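You operate a simulated robot arm through the tools that you are given. There is no shell and no other tool. Be economical: measure what you need, move in short steps, check, and stop when the job is done.

You run a simulated robot arm. Do the job below in one go: nothing can be reset, and whatever is moved stays where it is left.

TASK
Put the beige fibre pad on the grey cover plate. Then put the green button head on the top of the table by the take-up pump away on the top board of the spares shelf unit. Then take the small white cap and put it on the yellow cover. Then put the guide block on the top of the grey box away on the shelf of the white table. Then open the grey chest drawer. The order counts. Set down upright: guide block.
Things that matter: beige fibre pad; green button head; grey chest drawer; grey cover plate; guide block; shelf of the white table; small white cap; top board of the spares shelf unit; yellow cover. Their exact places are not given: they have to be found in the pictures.

Only the result counts: the job must be done as asked and must still hold three seconds after the hand-in. Knocking over, shifting, dropping, spilling or breaking anything else fails it. Lids that push on must go on centred and level and be pressed home; caps that screw on are set level and turned clockwise until they are tight.

THE ROBOT
A 7-joint arm with a two-finger gripper on a trunk, on a base that drives. Base frame: it is fixed to the floor where the robot stands at the start and does not move with it; the origin is under the middle of the robot, x ahead of it, y to its left, z up; the surface under the hand at the start is at about z = 88. Lengths are in cm, angles in rad, forces in N, time in s.
With the tool pointing down near the work surface it reaches from about 10 to 64 cm from the robot's upright axis, wherever it stands. Its first joint turns from -2.496 to 2.496 rad. Places, roughly: beige fibre pad [50, 0, 100]; green button head (4x4x3 cm) [-20, 10, 90]; grey chest drawer [120, 900, 70]; grey cover plate [0, 25, 100]; guide block [125, 325, 100]; shelf of the white table [130, 200, 40]; small white cap (5x5x3 cm) [140, 680, 60]; top board of the spares shelf unit (20x146 cm) [158, -110, 120]; yellow cover [150, 650, 50]. Payload 1.47 kg.
The TCP is the grasp point between the finger pads, 1.6 cm short of the fingertips. In the tool frame z runs along the fingers and y along their closing line. The gripper opens to 8.7 cm. The gripper's body begins 5.5 cm behind the TCP.
Orientation is that of the tool frame in the base frame, as a unit quaternion [w, x, y, z]. With the fingers straight down and closing along the base's y, the tool's x points along the base's -x, its y along +y and its z along -z.

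THE INTERFACE
- The arm moves only by the tool play_rows. Its argument "increments" is a list of rows, each a list of 7 numbers: the shift along the tool's x, y, z in cm, then the turn, a rotation vector about the tool's x, y, z in rad, then the gripper command, from -1 (fully open) to 1 (shut), values between in proportion. In form: [[dx, dy, dz, rx, ry, rz, hand], ...]. A call has 1 to 20 rows; each row is the pose to reach, as a shift and turn from the pose commanded when the call began, along the tool's axes at that moment. A row lasts 0.2 s, in which the tool goes at most 5 cm and 0.15 rad; a call with a longer step from one row to the next is refused whole, and so is a gripper value outside its range. Where a pose cannot be reached the arm comes as near as it can. A force on the tool above 40 N (or 10 N above the force at the start of the call, whichever is more), or a blocked arm, ends the call early, and 0.2 s more pass. Each finger travels about 4.5 cm/s and halts on what it meets, pressing with about 26 N; the grip force reading is that of the motor and also rises with nothing between the fingers. The clock runs only during rows and for 0.2 s after the last one: add rows that repeat a pose to give the fingers time. The reply holds the time, the measured pose of the TCP, the force on the tool along the base axes, the opening and the grip force, in the units named above and with some noise, with the torque about the TCP (base axes, N m) and any sound that the robot's microphone picked up.
- Cameras (640 x 400 px; columns grow to the right, rows downward): "scene" is now at [9.55, 5.47, 151.46]; the picture's right is [0.91, -0.42, 0.00], its down [-0.38, -0.82, -0.42] and it looks along [0.18, 0.38, -0.91] (base axes); focal length 256 px, centre (320, 200). "wrist" rides on the gripper at [7.3, 1.2, -9] in the tool frame; the picture's right is [-0.16, 0.99, 0.00], its down [-0.72, -0.12, -0.68] and it looks along [-0.67, -0.11, 0.73] (tool axes); focal length 247 px, centre (320, 200).
- get_image(camera): a new picture of that camera. The clock stands still meanwhile.
- slide_trunk(by): slides the trunk up (or, below 0, down) by that many cm; the arm and the scene camera ride with it, the base frame stays. It gives what a move gives, with no picture.
- base_move(legs): drives the robot by 1 to 6 legs, each [ahead, left, turn to the left] in cm, cm and rad, along the robot's own axes; the way and the turn of a leg run together, so that a leg with both is an arc; at most 150 cm and 3.142 rad a leg. The arm and the cameras ride along, it lands a little off, and it stops where it bumps. It gives what a move gives.
- turn_head(pan, tilt): turns the head with the scene camera to pan (to the left, within 1.501 rad either way) and tilt (down, from -0.506 to 1.204), counted from straight ahead of the robot. It gives what a move gives.
- measure_at(camera, pixels): for up to 12 pixels [column, row] of the newest picture of that camera ("zoom" is the newest enlarged one), the place [x, y, z] in the base frame of the surface seen there, good to about 0.2 cm. The clock stands still meanwhile.
- enlarge(camera, box): a new picture of the part [left, top, right, bottom] of that camera's present view, enlarged. The clock stands still meanwhile.
- sign_off(): hands the job in; it is judged then, once.

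Keep the steps short. Do not move on a guess: measure, check each grasp and each placing, and mend mistakes. In all there are 110 turns and 78 pictures (those below and enlarged ones count). Leave the gripper open and the arm clear of the work at the hand-in unless told otherwise, and finish with a single line.

The tools are called after "Emit:" as name(argument=value, ...) on one line, values as JSON. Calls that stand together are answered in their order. play_rows: Moves the arm, as the interface text tells. Its arguments: {"type":"object","properties":{"increments":{"type":"array"}},"required":["increments"]} The other tools are called the same way: slide_trunk (by) slides the trunk up or down; base_move (legs) drives the base; turn_head (pan, tilt) turns the head that bears the scene camera; get_image (camera) takes a picture; measure_at (camera, pixels) gives the place of the surface under pixels of a picture; enlarge (camera, box) takes an enlarged picture of a part of a camera's view; sign_off () hands the job in.

At the start:

```text
time_s: 0.0
tcp_pos: [32.43, 28.61, 110.14]
ee_rot: [0.0, 0.0, 1.0, 0.0]
wrist_force: [0.8, -0.9, -0.6]
moment: [0.0, 0.0, -0.01]
grip_width: 8.71
finger_force: 0.1
trunk travel left (down, up): [-87.5, 36.5]
robot x, y, heading: [0.11, -0.33, 0.004]
head pan, tilt: [1.14, 1.136]
```

scene: 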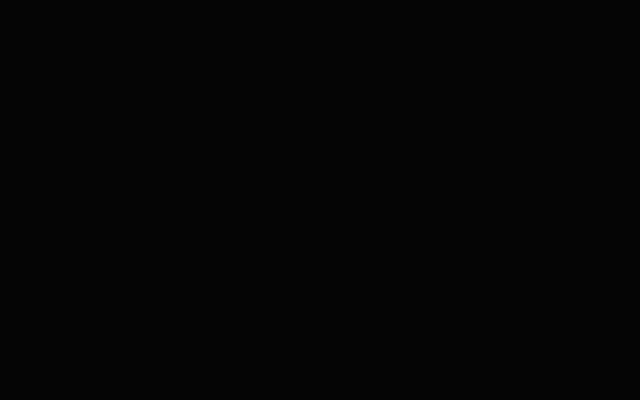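
wrist: 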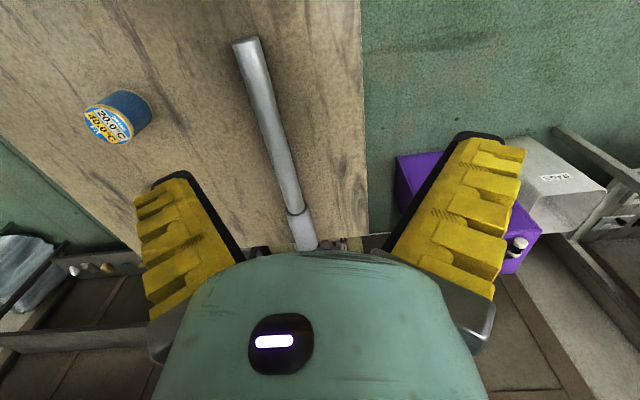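

The scene picture is all black, so the head may be looking into something. I'll turn the head to look ahead and down, then take a picture.

Emit:
turn_head(pan=0.0, tilt=0.7)

Emit:
get_image(camera="scene")

```text
time_s: 1.4
tcp_pos: [32.42, 28.65, 110.22]
ee_rot: [0.0, 0.0, 1.0, 0.001]
wrist_force: [-0.1, -0.6, 0.7]
moment: [-0.03, -0.01, 0.0]
grip_width: 8.68
finger_force: 0.0
trunk travel left (down, up): [-87.5, 36.5]
robot x, y, heading: [-0.01, -0.0, 0.002]
head pan, tilt: [0.0, 0.7]
```

```text
75 pictures are left
```

scene: 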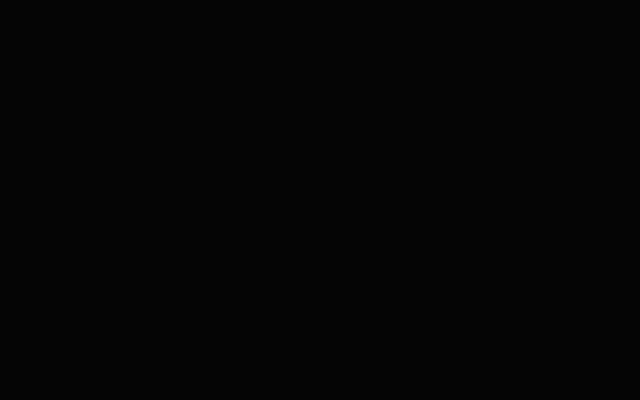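

The scene camera stays black. I'll check whether it measures anything, and measure what the wrist view shows. That view is upside down: picture right is base +y and picture down is ahead/up.

Emit:
measure_at(camera="wrist", pixels=[[115, 115], [250, 60], [300, 230], [180, 40], [450, 60], [420, 180], [560, 175], [520, 240], [20, 250], [100, 340], [360, 20], [355, 225]])

Emit:
measure_at(camera="scene", pixels=[[320, 200]])

```text
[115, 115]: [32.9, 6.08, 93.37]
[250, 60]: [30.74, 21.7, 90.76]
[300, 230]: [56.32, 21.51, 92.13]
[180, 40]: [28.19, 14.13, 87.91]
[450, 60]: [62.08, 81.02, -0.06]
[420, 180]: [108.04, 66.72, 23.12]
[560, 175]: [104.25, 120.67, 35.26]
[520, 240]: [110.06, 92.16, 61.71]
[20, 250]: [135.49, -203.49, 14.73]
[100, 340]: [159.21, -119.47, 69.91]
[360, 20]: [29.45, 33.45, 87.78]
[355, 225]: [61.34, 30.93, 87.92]
```

```text
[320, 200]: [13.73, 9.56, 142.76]
```

The scene camera is blocked by something about 9 cm in front of it, so I'll work with the wrist camera. I'll raise the trunk for a wider view.

Emit:
slide_trunk(by=30)

Emit:
play_rows(increments=[[0, -3, 0, 0, 0, 0, 1], [0, -7, 0, 0, 0, 0, 1], [0, -11, 0, 0, 0, 0, 1], [0, -15, 0, 0, 0, 0, 1], [0, -19, 0, 0, 0, 0, 1], [0, -23, 0, 0, 0, 0, 1], [0, -27, 0, 0, 0, 0, 1]])

Emit:
get_image(camera="wrist")

```text
time_s: 4.4
tcp_pos: [32.48, 28.65, 140.26]
ee_rot: [0.0, 0.0, 1.0, -0.001]
wrist_force: [0.3, -0.4, 0.3]
moment: [0.0, 0.0, 0.04]
grip_width: 8.73
finger_force: 0.0
trunk travel left (down, up): [-117.5, 6.5]
robot x, y, heading: [0.21, 0.32, 0.002]
head pan, tilt: [0.0, 0.7]
```

```text
time_s: 6.0
tcp_pos: [39.58, 2.0, 132.18]
ee_rot: [-0.001, 0.0, 1.0, 0.0]
wrist_force: [-1.5, -0.3, 0.6]
moment: [-0.03, -0.01, -0.03]
grip_width: 0.0
finger_force: 26.2
out of reach, approached as far as the arm can: row 3, 4, 5, 6, 7
trunk travel left (down, up): [-117.5, 6.5]
robot x, y, heading: [0.26, 0.04, 0.001]
head pan, tilt: [0.0, 0.7]
```

```text
74 pictures are left
```

wrist: 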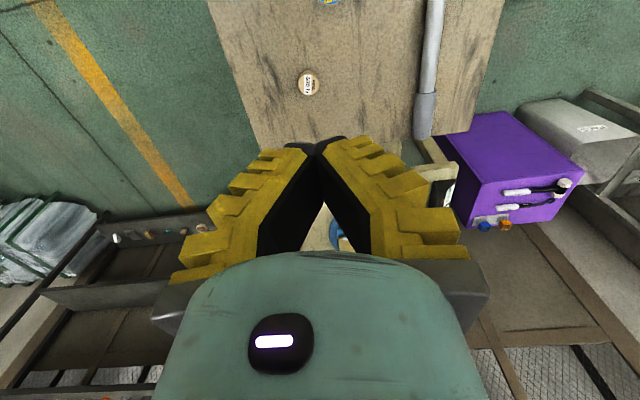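

Now I see a light round thing at (308,83), a silver tube and some objects hidden behind the fingers. I'll enlarge and measure.

Emit:
measure_at(camera="wrist", pixels=[[308, 83], [338, 232], [440, 185], [430, 150], [330, 2], [212, 5], [260, 140], [502, 5], [170, 235], [500, 220], [505, 120], [490, 130]])

Emit:
enlarge(camera="wrist", box=[200, 0, 520, 200])

```text
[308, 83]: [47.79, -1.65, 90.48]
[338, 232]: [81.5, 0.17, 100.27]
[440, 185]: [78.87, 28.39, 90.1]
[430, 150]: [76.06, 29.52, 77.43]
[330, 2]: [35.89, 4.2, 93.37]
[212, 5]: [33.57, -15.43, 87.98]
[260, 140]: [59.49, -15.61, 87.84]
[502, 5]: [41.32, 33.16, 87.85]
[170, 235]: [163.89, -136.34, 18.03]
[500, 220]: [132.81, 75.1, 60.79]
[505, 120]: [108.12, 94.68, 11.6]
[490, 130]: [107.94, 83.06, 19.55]
```

```text
2.00 times, centred on (360, 100) of wrist
```

zoom: 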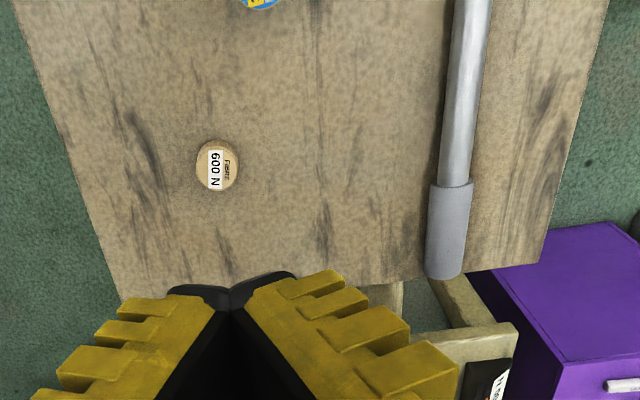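

The beige fibre pad is the disc labelled "FIBRE 600 N" at about (47.8, -1.65, 90.5). Next I need the grey cover plate, so I'll lower the hand a little and turn it to look left.

Emit:
play_rows(increments=[[0, 2, 4, 0, 0, -0.14, 1], [0, 4, 8, 0, 0, -0.28, 1], [0, 6, 10, 0, 0, -0.42, 1], [0, 8, 10, 0, 0, -0.56, 1], [0, 10, 10, 0, 0, -0.7, 1], [0, 12, 10, 0, 0, -0.84, 1], [0, 14, 10, 0, 0, -0.98, 1], [0, 16, 10, 0, 0, -1.12, 1], [0, 18, 10, 0, 0, -1.26, 1], [0, 20, 10, 0, 0, -1.4, 1], [0, 20, 10, 0, 0, -1.54, 1], [0, 20, 10, 0, 0, -1.68, 1], [0, 20, 10, 0, 0, -1.82, 1]])

Emit:
get_image(camera="wrist")

```text
time_s: 8.8
tcp_pos: [39.27, 22.24, 122.44]
ee_rot: [0.0, 0.791, -0.612, 0.0]
wrist_force: [-0.3, 0.4, 0.3]
moment: [0.02, -0.03, 0.02]
grip_width: 0.0
finger_force: 25.7
trunk travel left (down, up): [-117.5, 6.5]
robot x, y, heading: [-0.04, -0.21, 0.002]
head pan, tilt: [0.0, 0.7]
```

```text
72 pictures are left
```

wrist: 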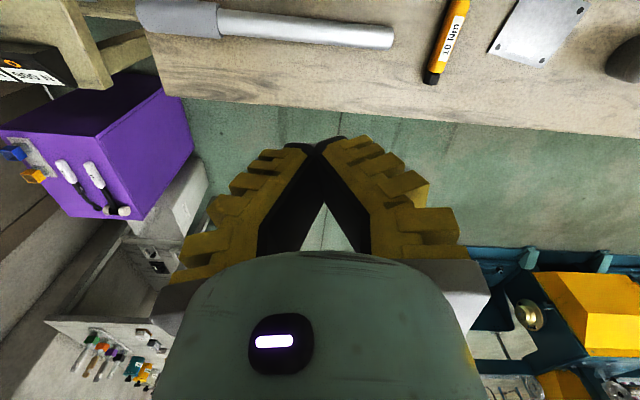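

At (540,30) there is a riveted grey plate, probably the cover plate. I'll measure it and enlarge it.

Emit:
measure_at(camera="wrist", pixels=[[540, 30], [492, 52], [588, 5], [556, 68], [520, 5], [625, 65], [445, 40], [390, 40], [632, 125], [215, 15], [560, 270], [110, 210]])

Emit:
enlarge(camera="wrist", box=[400, 0, 640, 150])

```text
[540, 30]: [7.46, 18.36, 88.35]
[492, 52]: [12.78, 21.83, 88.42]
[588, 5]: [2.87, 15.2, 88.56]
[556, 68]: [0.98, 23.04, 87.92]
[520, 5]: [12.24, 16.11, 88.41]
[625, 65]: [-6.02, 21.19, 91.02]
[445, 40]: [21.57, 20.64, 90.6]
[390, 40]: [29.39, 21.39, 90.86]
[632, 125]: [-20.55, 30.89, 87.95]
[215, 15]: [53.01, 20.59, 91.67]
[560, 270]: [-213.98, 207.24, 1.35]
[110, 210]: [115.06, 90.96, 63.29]
```

```text
2.67 times, centred on (520, 75) of wrist
```

zoom: 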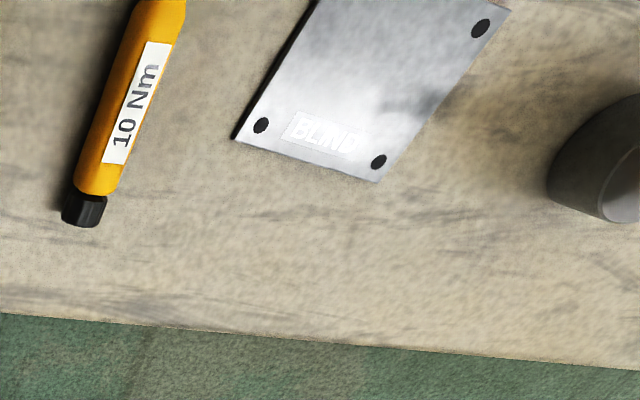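

This is a grey plate, labelled "BLIND" by the look of it, at about (7.5, 18.4, 88.4). I'll look at the rest of the table towards -x before deciding it is the right one.

Emit:
play_rows(increments=[[3, 3, 3, 0, 0, -0.14, 1], [6, 6, 6, 0, 0, -0.28, 1], [9, 9, 8, 0, 0, -0.42, 1], [12, 13, 8, 0, 0, -0.56, 1], [12, 13, 8, 0, 0, -0.7, 1]])

Emit:
get_image(camera="wrist")

```text
refused: row 1 steps farther than a row can; nothing moved
```

```text
70 pictures are left
```

wrist: 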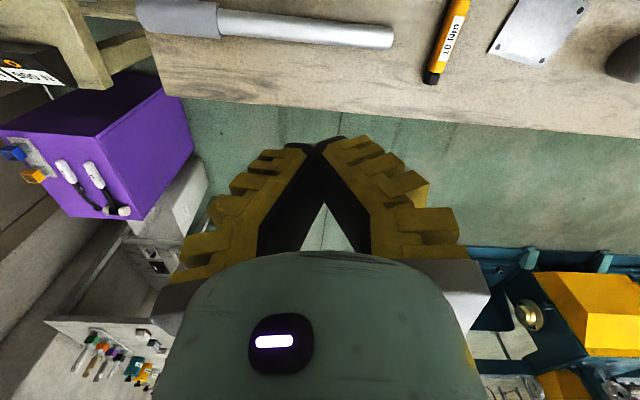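

One step was too long (over 5 cm). I'll repeat it with shorter steps.

Emit:
play_rows(increments=[[2.5, 2.5, 2, 0, 0, -0.14, 1], [5, 5, 4, 0, 0, -0.28, 1], [7.5, 7.5, 6, 0, 0, -0.42, 1], [10, 10, 8, 0, 0, -0.56, 1], [12, 13, 8, 0, 0, -0.7, 1]])

Emit:
get_image(camera="wrist")

```text
time_s: 10.0
tcp_pos: [29.41, 7.6, 114.44]
ee_rot: [-0.001, 0.953, -0.304, 0.0]
wrist_force: [1.0, 0.3, 0.6]
moment: [-0.04, 0.02, 0.0]
grip_width: 0.0
finger_force: 25.9
trunk travel left (down, up): [-117.5, 6.5]
robot x, y, heading: [0.01, 0.39, -0.002]
head pan, tilt: [0.0, 0.7]
```

```text
69 pictures are left
```

wrist: 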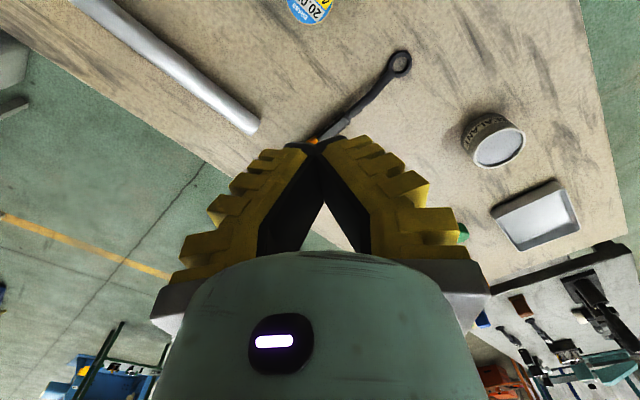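

The table carries on under and behind the robot: a wrench, a tape roll at (493,140), a tray at (535,215) and a green bit at (463,232). I'll measure them.

Emit:
measure_at(camera="wrist", pixels=[[463, 232], [493, 145], [535, 215], [400, 60], [600, 100], [625, 230], [590, 250], [480, 275], [310, 5], [483, 320], [250, 125], [620, 270]])

Emit:
enlarge(camera="wrist", box=[400, 80, 640, 230])

```text
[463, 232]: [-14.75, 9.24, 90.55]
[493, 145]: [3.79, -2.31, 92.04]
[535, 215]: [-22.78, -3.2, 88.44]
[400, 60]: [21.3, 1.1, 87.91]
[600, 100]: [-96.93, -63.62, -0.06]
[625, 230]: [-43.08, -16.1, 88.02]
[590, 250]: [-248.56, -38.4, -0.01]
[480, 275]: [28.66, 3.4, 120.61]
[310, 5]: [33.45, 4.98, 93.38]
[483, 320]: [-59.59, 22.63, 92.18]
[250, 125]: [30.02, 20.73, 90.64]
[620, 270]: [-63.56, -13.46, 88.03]
```

```text
2.67 times, centred on (520, 155) of wrist
```

zoom: 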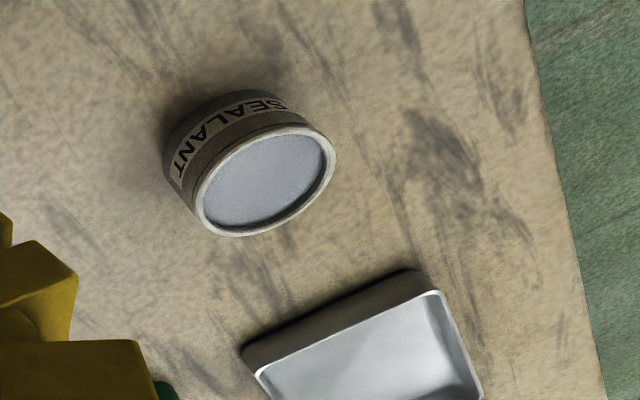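

The green button head is at about (-14.8, 9.2, 90.6), which matches the note. Now to the pad: I'll go above it with the gripper open and turned part of the way back.

Emit:
play_rows(increments=[[1.8, -0.15, 0.6, 0, 0, 0.13, -1], [3.6, -0.3, 1.2, 0, 0, 0.26, -1], [5.4, -0.45, 1.8, 0, 0, 0.39, -1], [7.2, -0.6, 2.4, 0, 0, 0.52, -1], [9, -0.75, 3, 0, 0, 0.65, -1], [10.8, -0.9, 3.6, 0, 0, 0.78, -1], [12.6, -1.1, 4.2, 0, 0, 0.91, -1], [14.4, -1.2, 4.8, 0, 0, 1.04, -1], [16.2, -1.4, 5.4, 0, 0, 1.17, -1], [18.3, -1.5, 6, 0, 0, 1.3, -1]])

Emit:
get_image(camera="wrist")

```text
time_s: 12.2
tcp_pos: [44.38, -1.1, 109.42]
ee_rot: [0.0, -0.598, 0.802, 0.0]
wrist_force: [0.7, 0.4, -0.1]
moment: [0.02, -0.01, -0.01]
grip_width: 8.7
finger_force: 0.1
out of reach, approached as far as the arm can: row 10
trunk travel left (down, up): [-117.5, 6.5]
robot x, y, heading: [-0.14, -0.15, 0.003]
head pan, tilt: [0.0, 0.7]
```

```text
67 pictures are left
```

wrist: 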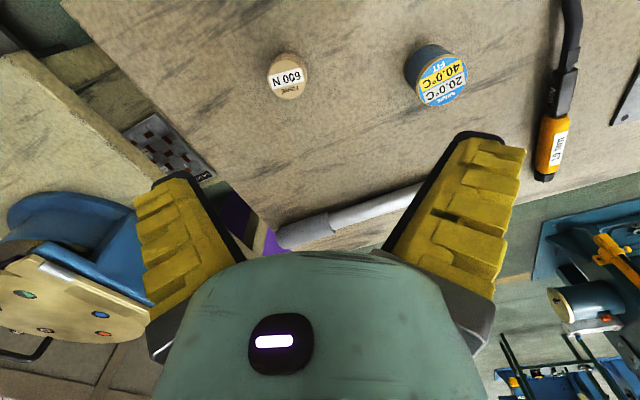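

The pad is at (288,75). I'll enlarge it for edge measurements.

Emit:
enlarge(camera="wrist", box=[240, 40, 336, 100])

Emit:
measure_at(camera="wrist", pixels=[[270, 76], [307, 74], [288, 56], [288, 96], [288, 76], [288, 82], [272, 62]])

```text
6.67 times, centred on (288, 70) of wrist
```

zoom: 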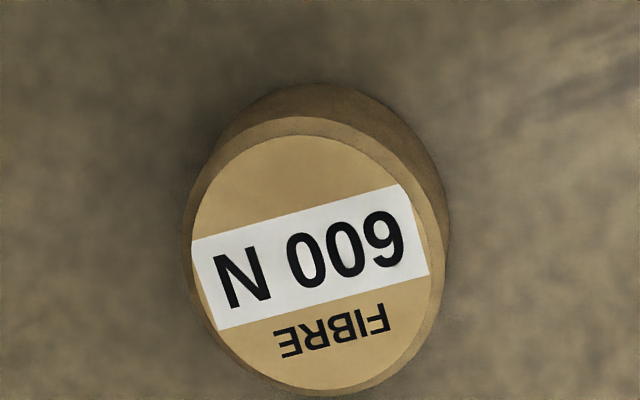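

```text
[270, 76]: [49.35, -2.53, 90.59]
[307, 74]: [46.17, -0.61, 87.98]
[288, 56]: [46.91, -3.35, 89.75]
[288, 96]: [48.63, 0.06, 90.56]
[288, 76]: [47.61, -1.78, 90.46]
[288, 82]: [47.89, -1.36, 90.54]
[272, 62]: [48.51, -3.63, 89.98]
```

The pad's centre is about (47.8, -1.6), diameter 4.5 cm, top at 90.5. I'll lower the trunk 12 cm and centre above it.

Emit:
slide_trunk(by=-12)

Emit:
play_rows(increments=[[-0.5, -3.4, 0, 0, 0, 0, -1], [-0.5, -3.4, 0, 0, 0, 0, -1]])

Emit:
get_image(camera="wrist")

```text
time_s: 13.7
tcp_pos: [44.4, -1.18, 97.4]
ee_rot: [0.0, -0.599, 0.801, 0.0]
wrist_force: [-0.2, 0.5, -0.5]
moment: [0.0, -0.01, -0.01]
grip_width: 8.68
finger_force: 0.1
trunk travel left (down, up): [-105.5, 18.5]
robot x, y, heading: [-0.18, 0.2, 0.002]
head pan, tilt: [0.0, 0.7]
```

```text
time_s: 14.3
tcp_pos: [46.11, -1.41, 98.54]
ee_rot: [0.0, -0.599, 0.801, 0.0]
wrist_force: [-0.5, -0.8, 0.2]
moment: [0.01, -0.02, 0.01]
grip_width: 8.7
finger_force: 0.2
out of reach, approached as far as the arm can: row 1, 2
trunk travel left (down, up): [-105.5, 18.5]
robot x, y, heading: [0.11, -0.35, -0.002]
head pan, tilt: [0.0, 0.7]
```

```text
65 pictures are left
```

wrist: 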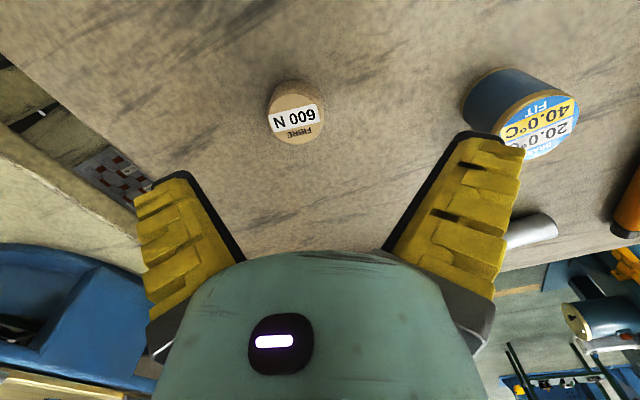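

The arm is at its reach limit because it hangs too low against the trunk. I'll raise the hand 14 cm by the arm, then lower the trunk 16 cm.

Emit:
play_rows(increments=[[0, 0, -4, 0, 0, 0, -1], [0, 0, -8, 0, 0, 0, -1], [0, 0, -12, 0, 0, 0, -1], [0, 0, -14, 0, 0, 0, -1]])

Emit:
slide_trunk(by=-16)

```text
time_s: 15.3
tcp_pos: [46.08, -1.39, 112.87]
ee_rot: [-0.001, -0.599, 0.801, -0.001]
wrist_force: [0.4, 0.4, -1.0]
moment: [0.04, 0.0, 0.0]
grip_width: 8.69
finger_force: 0.1
trunk travel left (down, up): [-105.5, 18.5]
robot x, y, heading: [-0.03, 0.26, -0.001]
head pan, tilt: [0.0, 0.7]
```

```text
time_s: 17.1
tcp_pos: [46.16, -1.49, 96.86]
ee_rot: [0.0, -0.599, 0.801, 0.0]
wrist_force: [-0.8, -0.2, -1.0]
moment: [-0.01, -0.01, 0.02]
grip_width: 8.68
finger_force: 0.1
trunk travel left (down, up): [-89.5, 34.5]
robot x, y, heading: [-0.15, 0.06, -0.005]
head pan, tilt: [0.0, 0.7]
```

Now I'll centre and lower to z≈90.2, then close.

Emit:
play_rows(increments=[[-0.3, -1.6, 0, 0, 0, 0, -1], [-0.3, -1.6, 2, 0, 0, 0, -1], [-0.3, -1.6, 4.5, 0, 0, 0, -1], [-0.3, -1.6, 6.6, 0, 0, 0, -1], [-0.3, -1.6, 6.6, 0, 0, 0, -1]])

Emit:
get_image(camera="wrist")

```text
time_s: 18.3
tcp_pos: [47.79, -1.61, 90.22]
ee_rot: [-0.001, -0.6, 0.8, -0.001]
wrist_force: [-0.6, 0.3, -0.6]
moment: [-0.03, 0.0, 0.01]
grip_width: 8.7
finger_force: 0.0
trunk travel left (down, up): [-89.5, 34.5]
robot x, y, heading: [0.06, 0.03, -0.001]
head pan, tilt: [0.0, 0.7]
```

```text
64 pictures are left
```

wrist: 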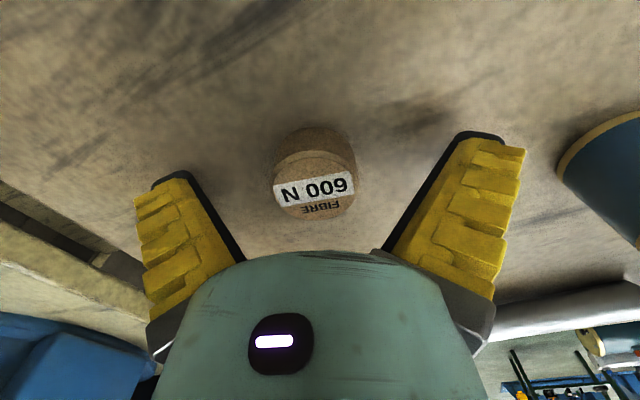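

The pad is between the fingers. I'll close on it and lift.

Emit:
play_rows(increments=[[0, 0, 0, 0, 0, 0, 1], [0, 0, 0, 0, 0, 0, 1], [0, 0, 0, 0, 0, 0, 1], [0, 0, 0, 0, 0, 0, 1], [0, 0, 0, 0, 0, 0, 1], [0, 0, -3, 0, 0, 0, 1], [0, 0, -7, 0, 0, 0, 1], [0, 0, -11, 0, 0, 0, 1], [0, 0, -15, 0, 0, 0, 1]])

```text
time_s: 20.3
tcp_pos: [47.65, -1.63, 105.08]
ee_rot: [0.0, -0.599, 0.8, -0.001]
wrist_force: [-0.8, 0.5, -0.3]
moment: [-0.02, -0.02, -0.01]
grip_width: 3.47
finger_force: 25.6
trunk travel left (down, up): [-89.5, 34.5]
robot x, y, heading: [-0.49, -0.07, -0.001]
head pan, tilt: [0.0, 0.7]
```

Grasp holds (width 3.47). Now the plate: I'll raise the trunk, then bring the hand in above it, lowering so that the near reach works.

Emit:
slide_trunk(by=25)

Emit:
play_rows(increments=[[0, 0, 4, 0, 0, 0, 1], [0, 0, 8, 0, 0, 0, 1], [0, 2, 12, 0, 0, 0, 1], [-0.5, 5, 14, 0, 0, 0, 1], [-1, 9, 16, 0, 0, 0, 1], [-1, 13, 18, 0, 0, 0, 1], [-1.5, 17, 20, 0, 0, -0.1, 1], [-2, 21, 22, 0, 0, -0.1, 1], [-2.5, 25, 22, 0, 0, -0.2, 1], [-2.5, 29, 22, 0, 0, -0.2, 1], [-3, 33, 22, 0, 0, -0.3, 1], [-3, 37, 22, 0, 0, -0.3, 1], [-3.7, 40, 22, 0, 0, -0.3, 1], [-3.7, 42.8, 22, 0, 0, -0.3, 1]])

Emit:
get_image(camera="wrist")

```text
time_s: 22.9
tcp_pos: [47.85, -1.72, 130.05]
ee_rot: [0.0, -0.599, 0.801, 0.001]
wrist_force: [0.2, -0.8, -0.1]
moment: [0.05, 0.0, 0.0]
grip_width: 3.36
finger_force: 26.1
trunk travel left (down, up): [-114.5, 9.5]
robot x, y, heading: [0.15, 0.02, -0.001]
head pan, tilt: [0.0, 0.7]
```

```text
time_s: 25.9
tcp_pos: [7.92, 14.27, 108.16]
ee_rot: [-0.001, 0.71, -0.704, 0.0]
wrist_force: [2.7, 2.7, 0.3]
moment: [-0.14, 0.27, 0.0]
grip_width: 3.35
finger_force: 25.7
trunk travel left (down, up): [-114.5, 9.5]
robot x, y, heading: [-0.01, -0.09, -0.0]
head pan, tilt: [0.0, 0.7]
```

```text
63 pictures are left
```

wrist: 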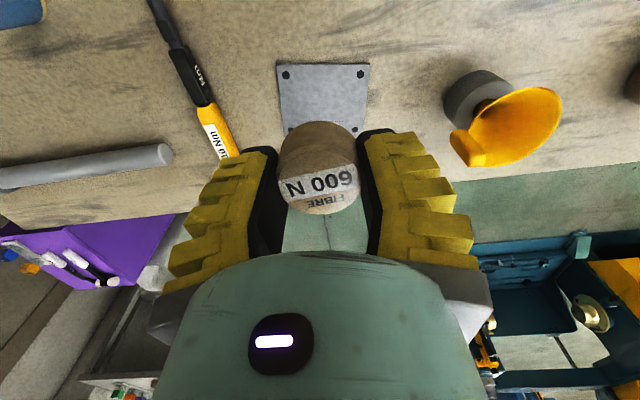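

The plate is clear at (323,95). I'll measure its corners.

Emit:
measure_at(camera="wrist", pixels=[[279, 68], [368, 67], [286, 129], [359, 129], [323, 95], [325, 67], [284, 100], [365, 100]])

Emit:
enlarge(camera="wrist", box=[244, 40, 404, 140])

```text
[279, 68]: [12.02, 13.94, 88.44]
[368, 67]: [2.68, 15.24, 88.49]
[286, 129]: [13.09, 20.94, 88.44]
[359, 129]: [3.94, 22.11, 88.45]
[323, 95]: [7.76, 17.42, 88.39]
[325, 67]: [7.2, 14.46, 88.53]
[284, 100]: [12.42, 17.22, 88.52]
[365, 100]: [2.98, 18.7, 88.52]
```

```text
4.00 times, centred on (324, 90) of wrist
```

zoom: 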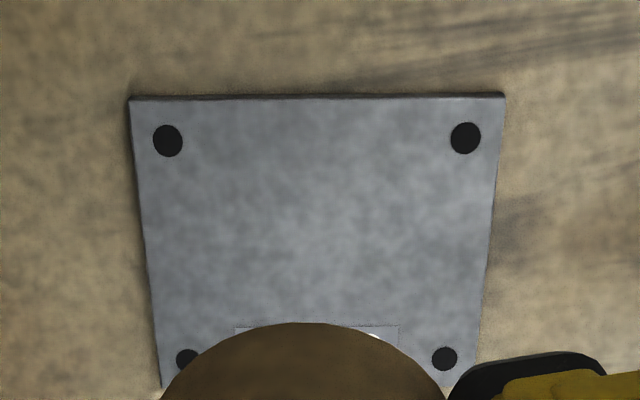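

The plate centre is about (8.0, 18.1), top 88.45. The pad's bottom is 2.27 below the TCP, so I release at TCP z≈90.85. First I'll lower to z≈92.5 above the centre.

Emit:
play_rows(increments=[[-3.85, -0.1, 0, 0, 0, 0, 1], [-3.85, -0.1, 4, 0, 0, 0, 1], [-3.85, -0.1, 8, 0, 0, 0, 1], [-3.85, -0.1, 12, 0, 0, 0, 1], [-3.85, -0.1, 15.7, 0, 0, 0, 1], [-3.85, -0.1, 15.7, 0, 0, 0, 1]])

```text
time_s: 27.3
tcp_pos: [12.01, 13.98, 105.81]
ee_rot: [0.0, 0.714, -0.701, 0.0]
wrist_force: [-0.1, -0.2, -0.1]
moment: [-0.03, 0.0, -0.03]
grip_width: 3.36
finger_force: 26.0
out of reach, approached as far as the arm can: row 1, 2, 3, 4, 5, 6
trunk travel left (down, up): [-114.5, 9.5]
robot x, y, heading: [0.05, -0.3, -0.004]
head pan, tilt: [0.0, 0.7]
```

The arm cannot get there from this stance. The robot seems to hang over the table, so I'll back it off slightly (10 cm) as a test.

Emit:
base_move(legs=[[-10, 0, 0]])

```text
time_s: 28.4
tcp_pos: [2.22, 14.08, 106.01]
ee_rot: [0.0, 0.711, -0.703, 0.0]
wrist_force: [0.3, -0.4, -0.5]
moment: [0.0, -0.03, 0.03]
grip_width: 3.36
finger_force: 26.1
trunk travel left (down, up): [-114.5, 9.5]
robot x, y, heading: [-10.09, -0.05, -0.002]
head pan, tilt: [0.0, 0.7]
```

It moves freely. I'll go back another 12 cm.

Emit:
base_move(legs=[[-12, 0, 0]])

Emit:
play_rows(increments=[[-0.5, -4, 0, 0, 0, 0, 1], [-1.5, -8.5, 0, 0, 0, 0, 1], [-2.5, -13, 0, 0, 0, 0, 1], [-4, -17.5, 0, 0, 0, 0, 1], [-4, -17.5, 0, 0, 0, 0, 1]])

```text
time_s: 29.6
tcp_pos: [-9.39, 14.17, 105.82]
ee_rot: [-0.001, 0.71, -0.704, 0.001]
wrist_force: [-0.3, 0.5, -0.4]
moment: [-0.01, 0.01, 0.0]
grip_width: 3.31
finger_force: 26.2
trunk travel left (down, up): [-114.5, 9.5]
robot x, y, heading: [-21.38, -0.09, -0.002]
head pan, tilt: [0.0, 0.7]
```

```text
time_s: 30.9
tcp_pos: [4.74, 16.61, 105.99]
ee_rot: [0.0, 0.71, -0.705, 0.0]
wrist_force: [-0.7, -0.3, -0.6]
moment: [0.02, 0.0, 0.0]
grip_width: 3.31
finger_force: 26.0
out of reach, approached as far as the arm can: row 4, 5
trunk travel left (down, up): [-114.5, 9.5]
robot x, y, heading: [-21.78, 0.14, -0.007]
head pan, tilt: [0.0, 0.7]
```

It looks like the limit is on how low the hand can go against the trunk. I'll raise the hand 10 cm and lower the trunk 20 cm.

Emit:
play_rows(increments=[[0, 0, -5, 0, 0, 0, 1], [0, 0, -10, 0, 0, 0, 1]])

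Emit:
slide_trunk(by=-20)

Emit:
play_rows(increments=[[-1.4, -3.2, 0, 0, 0, 0, 1], [-1.4, -3.2, 0, 0, 0, 0, 1]])

Emit:
get_image(camera="wrist")

```text
time_s: 31.4
tcp_pos: [4.91, 16.63, 106.04]
ee_rot: [-0.001, 0.71, -0.705, 0.001]
wrist_force: [0.9, 0.4, -0.4]
moment: [0.0, -0.04, 0.01]
grip_width: 3.32
finger_force: 26.4
out of reach, approached as far as the arm can: row 1, 2
trunk travel left (down, up): [-114.5, 9.5]
robot x, y, heading: [-21.37, 0.02, -0.009]
head pan, tilt: [0.0, 0.7]
```

```text
time_s: 33.1
tcp_pos: [4.93, 16.64, 89.74]
ee_rot: [0.0, 0.71, -0.704, 0.001]
wrist_force: [-1.5, -6.7, 37.4]
moment: [-0.12, -0.42, -0.18]
grip_width: 3.89
finger_force: 25.3
trunk travel left (down, up): [-98.2, 25.8]
robot x, y, heading: [-21.31, 0.25, -0.007]
head pan, tilt: [0.0, 0.7]
stopped: the force on the tool passed its limit at 108 N (the readings are from after the stop); the commanded pose is now the measured one
```

```text
time_s: 33.3
tcp_pos: [4.88, 16.81, 89.86]
ee_rot: [0.0, 0.712, -0.702, 0.001]
wrist_force: [-2.9, -6.8, 42.5]
moment: [-0.25, -0.44, -0.07]
grip_width: 3.87
finger_force: 26.1
out of reach, approached as far as the arm can: row 1
trunk travel left (down, up): [-98.2, 25.8]
robot x, y, heading: [-21.49, -0.01, -0.009]
head pan, tilt: [0.0, 0.7]
stopped in row 1: the force on the tool passed its limit at 55 N (the readings are from after the stop); the commanded pose is now the measured one
```

```text
61 pictures are left
```

wrist: 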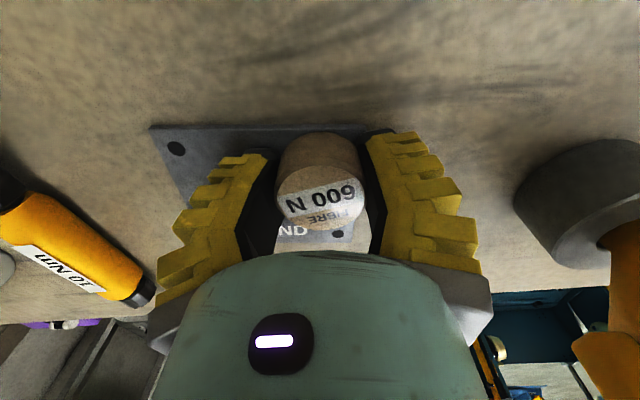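

I chained those calls carelessly: the arm could not rise and the pad pressed onto the plate. I'll raise the trunk 4 cm to relieve it.

Emit:
slide_trunk(by=4)

Emit:
get_image(camera="wrist")

```text
time_s: 34.2
tcp_pos: [4.64, 16.66, 93.74]
ee_rot: [0.0, 0.713, -0.701, 0.0]
wrist_force: [-0.1, 0.3, -0.4]
moment: [-0.01, 0.0, 0.02]
grip_width: 3.45
finger_force: 26.1
trunk travel left (down, up): [-102.2, 21.8]
robot x, y, heading: [-21.88, -0.17, -0.01]
head pan, tilt: [0.0, 0.7]
```

```text
60 pictures are left
```

wrist: 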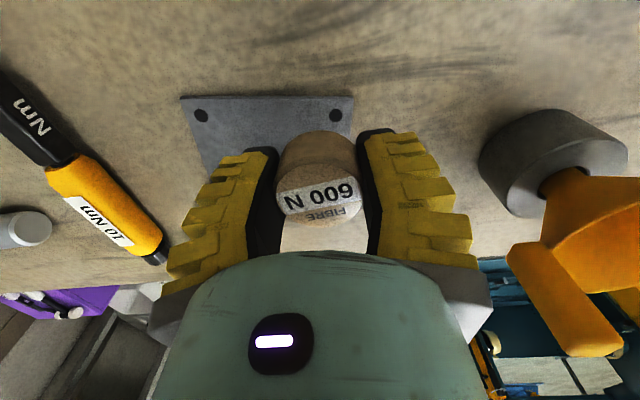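

I'll measure the plate again and see how the pad sits in the grip.

Emit:
measure_at(camera="wrist", pixels=[[183, 99], [350, 99], [267, 97], [200, 140], [240, 120], [305, 205], [335, 180], [345, 190], [320, 160], [200, 114], [337, 114]])

Emit:
enlarge(camera="wrist", box=[240, 100, 400, 250])

```text
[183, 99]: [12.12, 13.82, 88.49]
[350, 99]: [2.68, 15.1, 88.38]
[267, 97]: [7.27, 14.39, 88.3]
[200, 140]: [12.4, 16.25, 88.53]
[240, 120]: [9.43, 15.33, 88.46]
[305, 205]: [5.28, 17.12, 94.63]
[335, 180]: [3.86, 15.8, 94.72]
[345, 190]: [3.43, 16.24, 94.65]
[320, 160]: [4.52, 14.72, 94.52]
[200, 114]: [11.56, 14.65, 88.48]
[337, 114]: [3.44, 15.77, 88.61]
```

```text
2.67 times, centred on (320, 175) of wrist
```

zoom: 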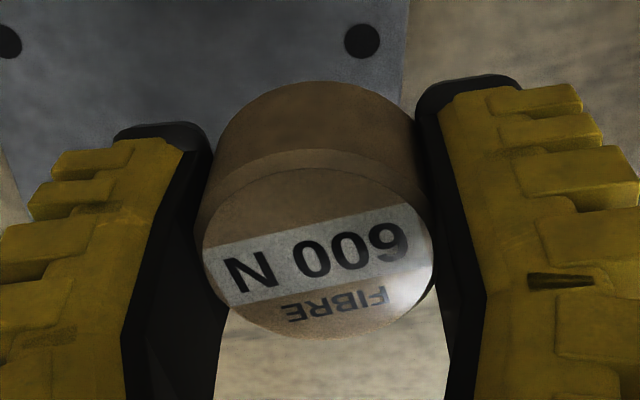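

The plate hasn't moved. The pad slid up about 0.6 cm in the grip and is still level; its bottom is now 1.65 below the TCP. I'll shift by the base: 3.4 ahead and 1.5 left.

Emit:
base_move(legs=[[3.4, 1.5, 0]])

```text
time_s: 35.0
tcp_pos: [8.07, 18.2, 93.72]
ee_rot: [0.0, 0.713, -0.701, 0.0]
wrist_force: [0.4, -0.5, -0.6]
moment: [-0.02, 0.01, 0.01]
grip_width: 3.4
finger_force: 26.0
trunk travel left (down, up): [-102.2, 21.8]
robot x, y, heading: [-18.08, 1.49, -0.009]
head pan, tilt: [0.0, 0.7]
```

I'm on target at (8.07, 18.2). I'll lower the trunk 3.4 cm to TCP z≈90.3.

Emit:
slide_trunk(by=-3.4)

```text
time_s: 35.8
tcp_pos: [7.99, 18.24, 90.39]
ee_rot: [0.0, 0.713, -0.701, 0.001]
wrist_force: [0.4, 0.1, 0.5]
moment: [-0.02, 0.01, -0.01]
grip_width: 3.4
finger_force: 25.8
trunk travel left (down, up): [-98.8, 25.2]
robot x, y, heading: [-18.05, 1.58, -0.003]
head pan, tilt: [0.0, 0.7]
```

No contact yet. I'll go down in a small step of 0.3.

Emit:
slide_trunk(by=-0.25)

```text
time_s: 36.3
tcp_pos: [8.11, 18.21, 90.13]
ee_rot: [0.0, 0.713, -0.701, 0.001]
wrist_force: [-0.7, -1.4, 10.3]
moment: [-0.04, 0.03, -0.01]
grip_width: 3.38
finger_force: 26.0
trunk travel left (down, up): [-98.5, 25.5]
robot x, y, heading: [-18.46, 1.56, -0.007]
head pan, tilt: [0.0, 0.7]
```

Contact at 10 N, so the pad is on the plate. I'll open the gripper, raise the trunk and take a picture.

Emit:
play_rows(increments=[[0, 0, 0, 0, 0, 0, 0.2], [0, 0, 0, 0, 0, 0, -0.2], [0, 0, 0, 0, 0, 0, -0.3], [0, 0, 0, 0, 0, 0, -0.3]])

Emit:
slide_trunk(by=16)

Emit:
get_image(camera="wrist")

```text
time_s: 37.3
tcp_pos: [8.02, 18.17, 90.01]
ee_rot: [0.001, 0.713, -0.701, 0.0]
wrist_force: [-0.8, 0.2, -0.1]
moment: [0.03, -0.02, 0.0]
grip_width: 6.13
finger_force: 3.2
trunk travel left (down, up): [-98.5, 25.5]
robot x, y, heading: [-18.22, 1.46, -0.004]
head pan, tilt: [0.0, 0.7]
```

```text
time_s: 39.1
tcp_pos: [8.01, 18.24, 106.14]
ee_rot: [0.001, 0.712, -0.702, 0.0]
wrist_force: [-0.7, -0.5, 0.5]
moment: [-0.02, 0.0, 0.02]
grip_width: 6.14
finger_force: 3.5
trunk travel left (down, up): [-114.5, 9.5]
robot x, y, heading: [-18.24, 1.87, -0.006]
head pan, tilt: [0.0, 0.7]
```

```text
58 pictures are left
```

wrist: 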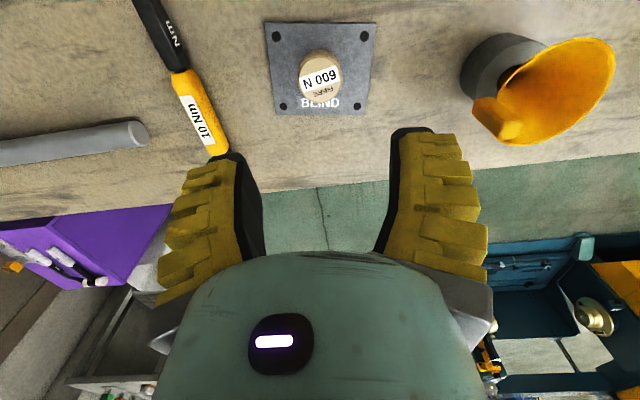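

The pad rests on the plate. Next comes the green button head at (-14.8, 9.2). I'll drive right 32 cm so it lies comfortably to the left, with the hand at z 106 clear of everything low. Then I'll try raising the hand.

Emit:
base_move(legs=[[0, -32, 0]])

Emit:
play_rows(increments=[[0, 0, -4, 0, 0, 0, -1], [0, 0, -8, 0, 0, 0, -1], [0, 0, -12, 0, 0, 0, -1]])

```text
time_s: 41.3
tcp_pos: [7.89, -14.21, 106.07]
ee_rot: [0.0, 0.711, -0.703, 0.001]
wrist_force: [0.5, -0.8, 0.2]
moment: [-0.01, 0.0, 0.04]
grip_width: 6.11
finger_force: 3.1
trunk travel left (down, up): [-114.5, 9.5]
robot x, y, heading: [-18.73, -30.3, -0.017]
head pan, tilt: [0.0, 0.7]
```

```text
time_s: 42.1
tcp_pos: [7.75, -14.28, 112.2]
ee_rot: [0.0, 0.711, -0.704, 0.001]
wrist_force: [-0.6, -0.1, -0.1]
moment: [0.06, -0.06, 0.0]
grip_width: 8.69
finger_force: 0.1
out of reach, approached as far as the arm can: row 2, 3
trunk travel left (down, up): [-114.5, 9.5]
robot x, y, heading: [-18.62, -30.71, -0.019]
head pan, tilt: [0.0, 0.7]
```

The inner limit seems to depend on radius, so I'll work at a radius of about 40. I'll move out to just short of the button.

Emit:
play_rows(increments=[[-3, 3, 0, 0, 0, 0, -1], [-6, 6, 0, 0, 0, 0, -1], [-9, 9, 0, 0, 0, 0, -1], [-12, 12, 0, 0, 0, 0, -1], [-15, 15, 0, 0, 0, 0, -1], [-17, 18, 0, 0, 0, 0, -1], [-18.5, 21, 0, 0, 0, 0, -1], [-20, 22.5, 0, 0, 0, 0, -1]])

Emit:
get_image(camera="wrist")

```text
time_s: 44.1
tcp_pos: [-3.5, -3.65, 113.5]
ee_rot: [0.001, -0.664, 0.746, -0.057]
wrist_force: [-0.3, 0.5, 0.5]
moment: [-0.01, 0.0, 0.01]
grip_width: 8.7
finger_force: 0.0
out of reach, approached as far as the arm can: row 4, 5, 6, 7, 8
trunk travel left (down, up): [-114.5, 9.5]
robot x, y, heading: [-18.66, -30.51, -0.016]
head pan, tilt: [0.0, 0.7]
stopped in row 8: the arm was blocked; the commanded pose is now the measured one
```

```text
57 pictures are left
```

wrist: 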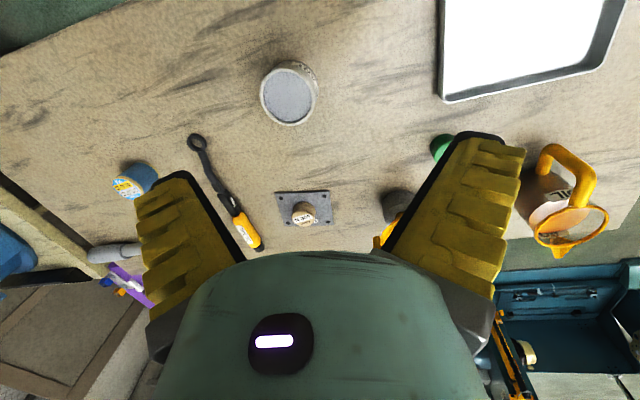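

The arm got blocked and tilted, probably in a poor elbow posture after passing close to the axis. I'll level the tool and head back out in front of the robot, unwinding the yaw.

Emit:
play_rows(increments=[[1, -1, 0, -0.086, -0.074, 0, -1], [3, -3, 0, -0.086, -0.074, 0, -1]])

Emit:
play_rows(increments=[[2, -2.5, 0, 0, 0, 0.14, -1], [4, -5, 0, 0, 0, 0.28, -1], [7, -8, 0, 0, 0, 0.42, -1], [10, -11, 0, 0, 0, 0.56, -1], [12, -14, 0, 0, 0, 0.7, -1], [14, -18, 0, 0, 0, 0.84, -1], [17, -21, 0, 0, 0, 0.98, -1], [20, -24.7, 0, 0, 0, 1.12, -1], [20, -24.7, 0, 0, 0, 1.26, -1]])

```text
time_s: 44.5
tcp_pos: [7.99, -4.83, 112.15]
ee_rot: [0.025, -0.584, 0.811, -0.02]
wrist_force: [-0.7, 0.2, 0.5]
moment: [-0.01, 0.04, -0.01]
grip_width: 8.69
finger_force: 0.0
trunk travel left (down, up): [-114.5, 9.5]
robot x, y, heading: [-18.63, -30.23, -0.016]
head pan, tilt: [0.0, 0.7]
stopped in row 2: the arm was blocked; the commanded pose is now the measured one
```

```text
time_s: 45.1
tcp_pos: [14.85, -10.02, 112.55]
ee_rot: [0.022, -0.391, 0.92, -0.013]
wrist_force: [-0.4, 0.5, -0.1]
moment: [-0.02, -0.04, 0.03]
grip_width: 8.71
finger_force: 0.2
trunk travel left (down, up): [-114.5, 9.5]
robot x, y, heading: [-18.72, -30.77, -0.016]
head pan, tilt: [0.0, 0.7]
stopped in row 2: the arm was blocked; the commanded pose is now the measured one
```

The arm is unwinding (now at radius 39 in a better posture). I'll level it and check it's free.

Emit:
play_rows(increments=[[0, 0, 0, -0.041, 0.03, 0, -1], [0, 0, 0, -0.041, 0.03, 0, -1], [0, 0, -2, -0.041, 0.03, 0, -1]])

```text
time_s: 46.1
tcp_pos: [18.45, -12.4, 114.47]
ee_rot: [0.008, -0.331, 0.944, -0.012]
wrist_force: [0.1, -0.6, 0.7]
moment: [-0.05, -0.02, 0.01]
grip_width: 8.71
finger_force: 0.0
trunk travel left (down, up): [-114.5, 9.5]
robot x, y, heading: [-18.39, -30.74, -0.016]
head pan, tilt: [0.0, 0.7]
stopped in row 3: the arm was blocked; the commanded pose is now the measured one
```

Emit:
play_rows(increments=[[0, 0, 0, 0, 0, 0, -1], [0, 0, 0, 0, 0, 0, -1], [0, 0, 0, 0, 0, 0, -1]])

```text
time_s: 46.9
tcp_pos: [18.46, -12.31, 114.26]
ee_rot: [0.007, -0.331, 0.944, -0.012]
wrist_force: [0.1, -0.3, -0.3]
moment: [0.03, -0.01, 0.0]
grip_width: 8.69
finger_force: 0.1
trunk travel left (down, up): [-114.5, 9.5]
robot x, y, heading: [-18.58, -30.99, -0.013]
head pan, tilt: [0.0, 0.7]
```

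It is settled at radius 41. I'll swing along an arc of constant radius towards the button, turning the yaw with the azimuth.

Emit:
play_rows(increments=[[-0.78, 3.86, 0, -0.027, 0.005, -0.1, -1], [-1.04, 8.01, 0, -0.027, 0.005, -0.2, -1], [-0.93, 12.19, 0, -0.027, 0.005, -0.3, -1], [-0.34, 16.25, 0, -0.027, 0.005, -0.4, -1], [0.61, 20.34, 0, -0.027, 0.005, -0.5, -1], [1.97, 24.24, 0, -0.027, 0.005, -0.6, -1], [3.69, 28.0, 0, -0.027, 0.005, -0.7, -1], [5.83, 31.57, 0, -0.027, 0.005, -0.8, -1], [8.26, 34.93, 0, -0.027, 0.005, -0.9, -1], [11.08, 37.96, 0, -0.027, 0.005, -1.0, -1]])

Emit:
get_image(camera="wrist")

```text
time_s: 49.3
tcp_pos: [0.86, -6.76, 112.47]
ee_rot: [-0.013, 0.707, -0.697, 0.116]
wrist_force: [-0.1, -0.8, -0.7]
moment: [-0.03, -0.01, -0.01]
grip_width: 8.71
finger_force: 0.1
out of reach, approached as far as the arm can: row 5, 6, 7, 8, 9, 10
trunk travel left (down, up): [-114.5, 9.5]
robot x, y, heading: [-18.49, -30.68, -0.019]
head pan, tilt: [0.0, 0.7]
stopped in row 10: the arm was blocked; the commanded pose is now the measured one
```

```text
56 pictures are left
```

wrist: 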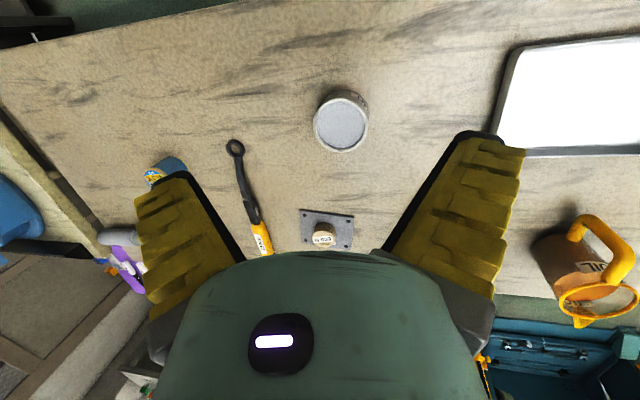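

The arm won't swing further left than about 55-60°, so its useful range lies forward and right. I'll level and go back to the free posture, then turn the base instead.

Emit:
play_rows(increments=[[0.5, -2, 0.2, -0.09, -0.07, 0, -1], [1.2, -5, 0.6, -0.18, -0.146, 0, -1], [2.4, -9, 1, -0.18, -0.146, 0, -1]])

Emit:
play_rows(increments=[[0, 0, 0, 0, 0, 0, -1], [0, 0, 0, 0, 0, 0, -1]])

```text
time_s: 49.8
tcp_pos: [11.02, -9.63, 112.05]
ee_rot: [0.002, -0.627, 0.774, -0.092]
wrist_force: [0.2, 1.5, -0.9]
moment: [-0.03, 0.0, -0.02]
grip_width: 8.71
finger_force: 0.0
trunk travel left (down, up): [-114.5, 9.5]
robot x, y, heading: [-18.75, -30.32, -0.018]
head pan, tilt: [0.0, 0.7]
stopped in row 2: the arm was blocked; the commanded pose is now the measured one
```

```text
time_s: 50.4
tcp_pos: [10.93, -9.62, 112.0]
ee_rot: [0.0, -0.628, 0.773, -0.091]
wrist_force: [0.0, 0.7, -0.4]
moment: [-0.02, 0.03, -0.02]
grip_width: 8.69
finger_force: 0.0
trunk travel left (down, up): [-114.5, 9.5]
robot x, y, heading: [-18.74, -30.47, -0.025]
head pan, tilt: [0.0, 0.7]
```

Emit:
play_rows(increments=[[0.4, -3, 0.5, -0.07, -0.057, 0, -1], [0.9, -6, 1, -0.14, -0.115, 0, -1], [1.4, -9.4, 1.5, -0.14, -0.115, 0, -1], [1.4, -9.4, 1.5, -0.14, -0.115, 0, -1]])

```text
time_s: 51.4
tcp_pos: [18.73, -12.3, 112.02]
ee_rot: [-0.001, -0.634, 0.774, 0.008]
wrist_force: [-0.1, -0.2, -1.3]
moment: [0.0, 0.01, -0.01]
grip_width: 8.68
finger_force: 0.0
trunk travel left (down, up): [-114.5, 9.5]
robot x, y, heading: [-18.65, -30.33, -0.016]
head pan, tilt: [0.0, 0.7]
```

Level and free now. I'll turn the base left 1.2 rad so the button ends up ahead.

Emit:
base_move(legs=[[0, 0, 1.2]])

Emit:
get_image(camera="wrist")

```text
time_s: 54.8
tcp_pos: [-23.24, 10.83, 112.08]
ee_rot: [0.005, 0.964, -0.267, -0.005]
wrist_force: [0.3, 0.0, -0.1]
moment: [0.0, 0.04, -0.02]
grip_width: 8.67
finger_force: 0.1
trunk travel left (down, up): [-114.5, 9.5]
robot x, y, heading: [-18.74, -30.6, 1.213]
head pan, tilt: [0.0, 0.7]
```

```text
55 pictures are left
```

wrist: 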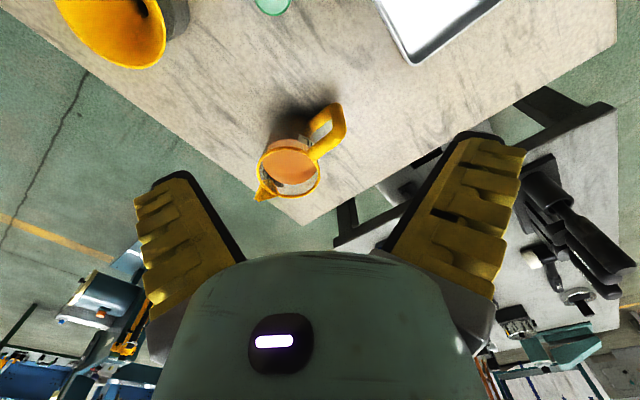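

The button is at the top edge (272,3). I'll move over it and turn the yaw partly back.

Emit:
play_rows(increments=[[2, -0.5, 0, 0.01, 0.007, 0.14, -1], [4, -1, 0, 0.01, 0.007, 0.28, -1], [6, -1.6, 0, 0.01, 0.007, 0.42, -1], [8.6, -2.2, 0, 0.01, 0.007, 0.56, -1], [8.6, -2.2, 0, 0.01, 0.007, 0.7, -1]])

Emit:
get_image(camera="wrist")

```text
time_s: 56.0
tcp_pos: [-14.59, 8.42, 112.1]
ee_rot: [0.002, 0.813, -0.583, 0.001]
wrist_force: [0.2, 0.7, -0.1]
moment: [-0.02, 0.0, 0.02]
grip_width: 8.7
finger_force: 0.0
trunk travel left (down, up): [-114.5, 9.5]
robot x, y, heading: [-18.75, -30.7, 1.21]
head pan, tilt: [0.0, 0.7]
```

```text
54 pictures are left
```

wrist: 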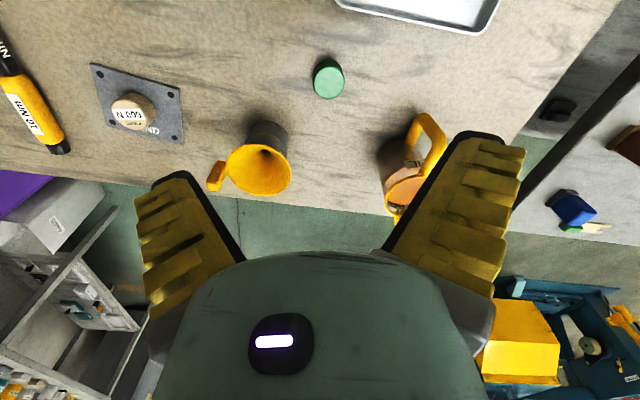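

There is a clear view of the button at (328,80). I'll measure it, and the heights of the funnel and jug.

Emit:
measure_at(camera="wrist", pixels=[[328, 82], [316, 84], [343, 82], [330, 66], [330, 96], [225, 165], [260, 175], [285, 150], [430, 120], [415, 150], [130, 110], [400, 190]])

Emit:
enlarge(camera="wrist", box=[288, 50, 368, 100])

```text
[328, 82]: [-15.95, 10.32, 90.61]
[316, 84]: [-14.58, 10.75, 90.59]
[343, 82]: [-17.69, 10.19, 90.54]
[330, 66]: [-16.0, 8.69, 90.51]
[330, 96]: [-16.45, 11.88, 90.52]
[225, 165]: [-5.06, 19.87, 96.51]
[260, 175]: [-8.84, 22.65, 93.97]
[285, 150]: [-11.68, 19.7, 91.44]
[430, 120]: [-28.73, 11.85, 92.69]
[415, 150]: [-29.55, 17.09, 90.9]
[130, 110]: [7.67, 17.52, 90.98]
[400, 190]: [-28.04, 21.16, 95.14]
```

```text
8.00 times, centred on (328, 75) of wrist
```

zoom: 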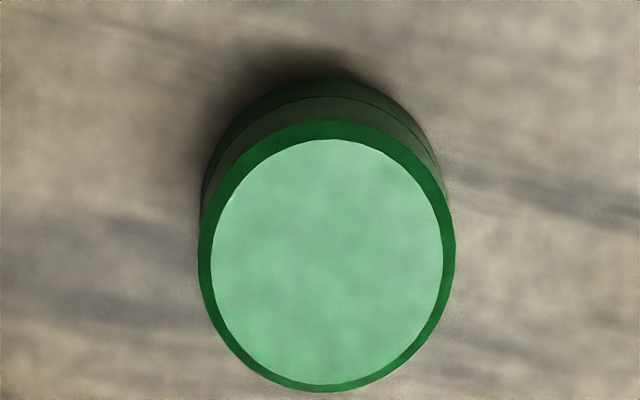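

The button centre is (-16.1, 10.3), top 90.55. I'll centre over it, then lower the trunk 18 cm.

Emit:
play_rows(increments=[[-2.28, 0.81, 0, 0, 0, 0, -1], [-2.28, 0.81, 0, 0, 0, 0, -1]])

Emit:
slide_trunk(by=-18)

Emit:
get_image(camera="wrist")

```text
time_s: 56.6
tcp_pos: [-16.16, 10.31, 112.18]
ee_rot: [0.002, 0.813, -0.582, 0.001]
wrist_force: [0.3, 0.4, 0.9]
moment: [-0.01, 0.0, -0.01]
grip_width: 8.67
finger_force: 0.0
trunk travel left (down, up): [-114.5, 9.5]
robot x, y, heading: [-18.31, -30.2, 1.211]
head pan, tilt: [0.0, 0.7]
```

```text
time_s: 58.6
tcp_pos: [-16.09, 10.3, 94.15]
ee_rot: [0.003, 0.813, -0.582, 0.002]
wrist_force: [0.6, 0.1, 0.3]
moment: [-0.01, 0.02, 0.01]
grip_width: 8.72
finger_force: 0.0
trunk travel left (down, up): [-96.5, 27.5]
robot x, y, heading: [-18.25, -30.42, 1.212]
head pan, tilt: [0.0, 0.7]
```

```text
52 pictures are left
```

wrist: 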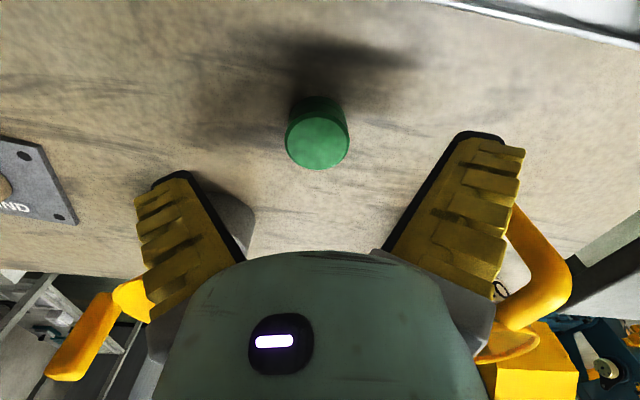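

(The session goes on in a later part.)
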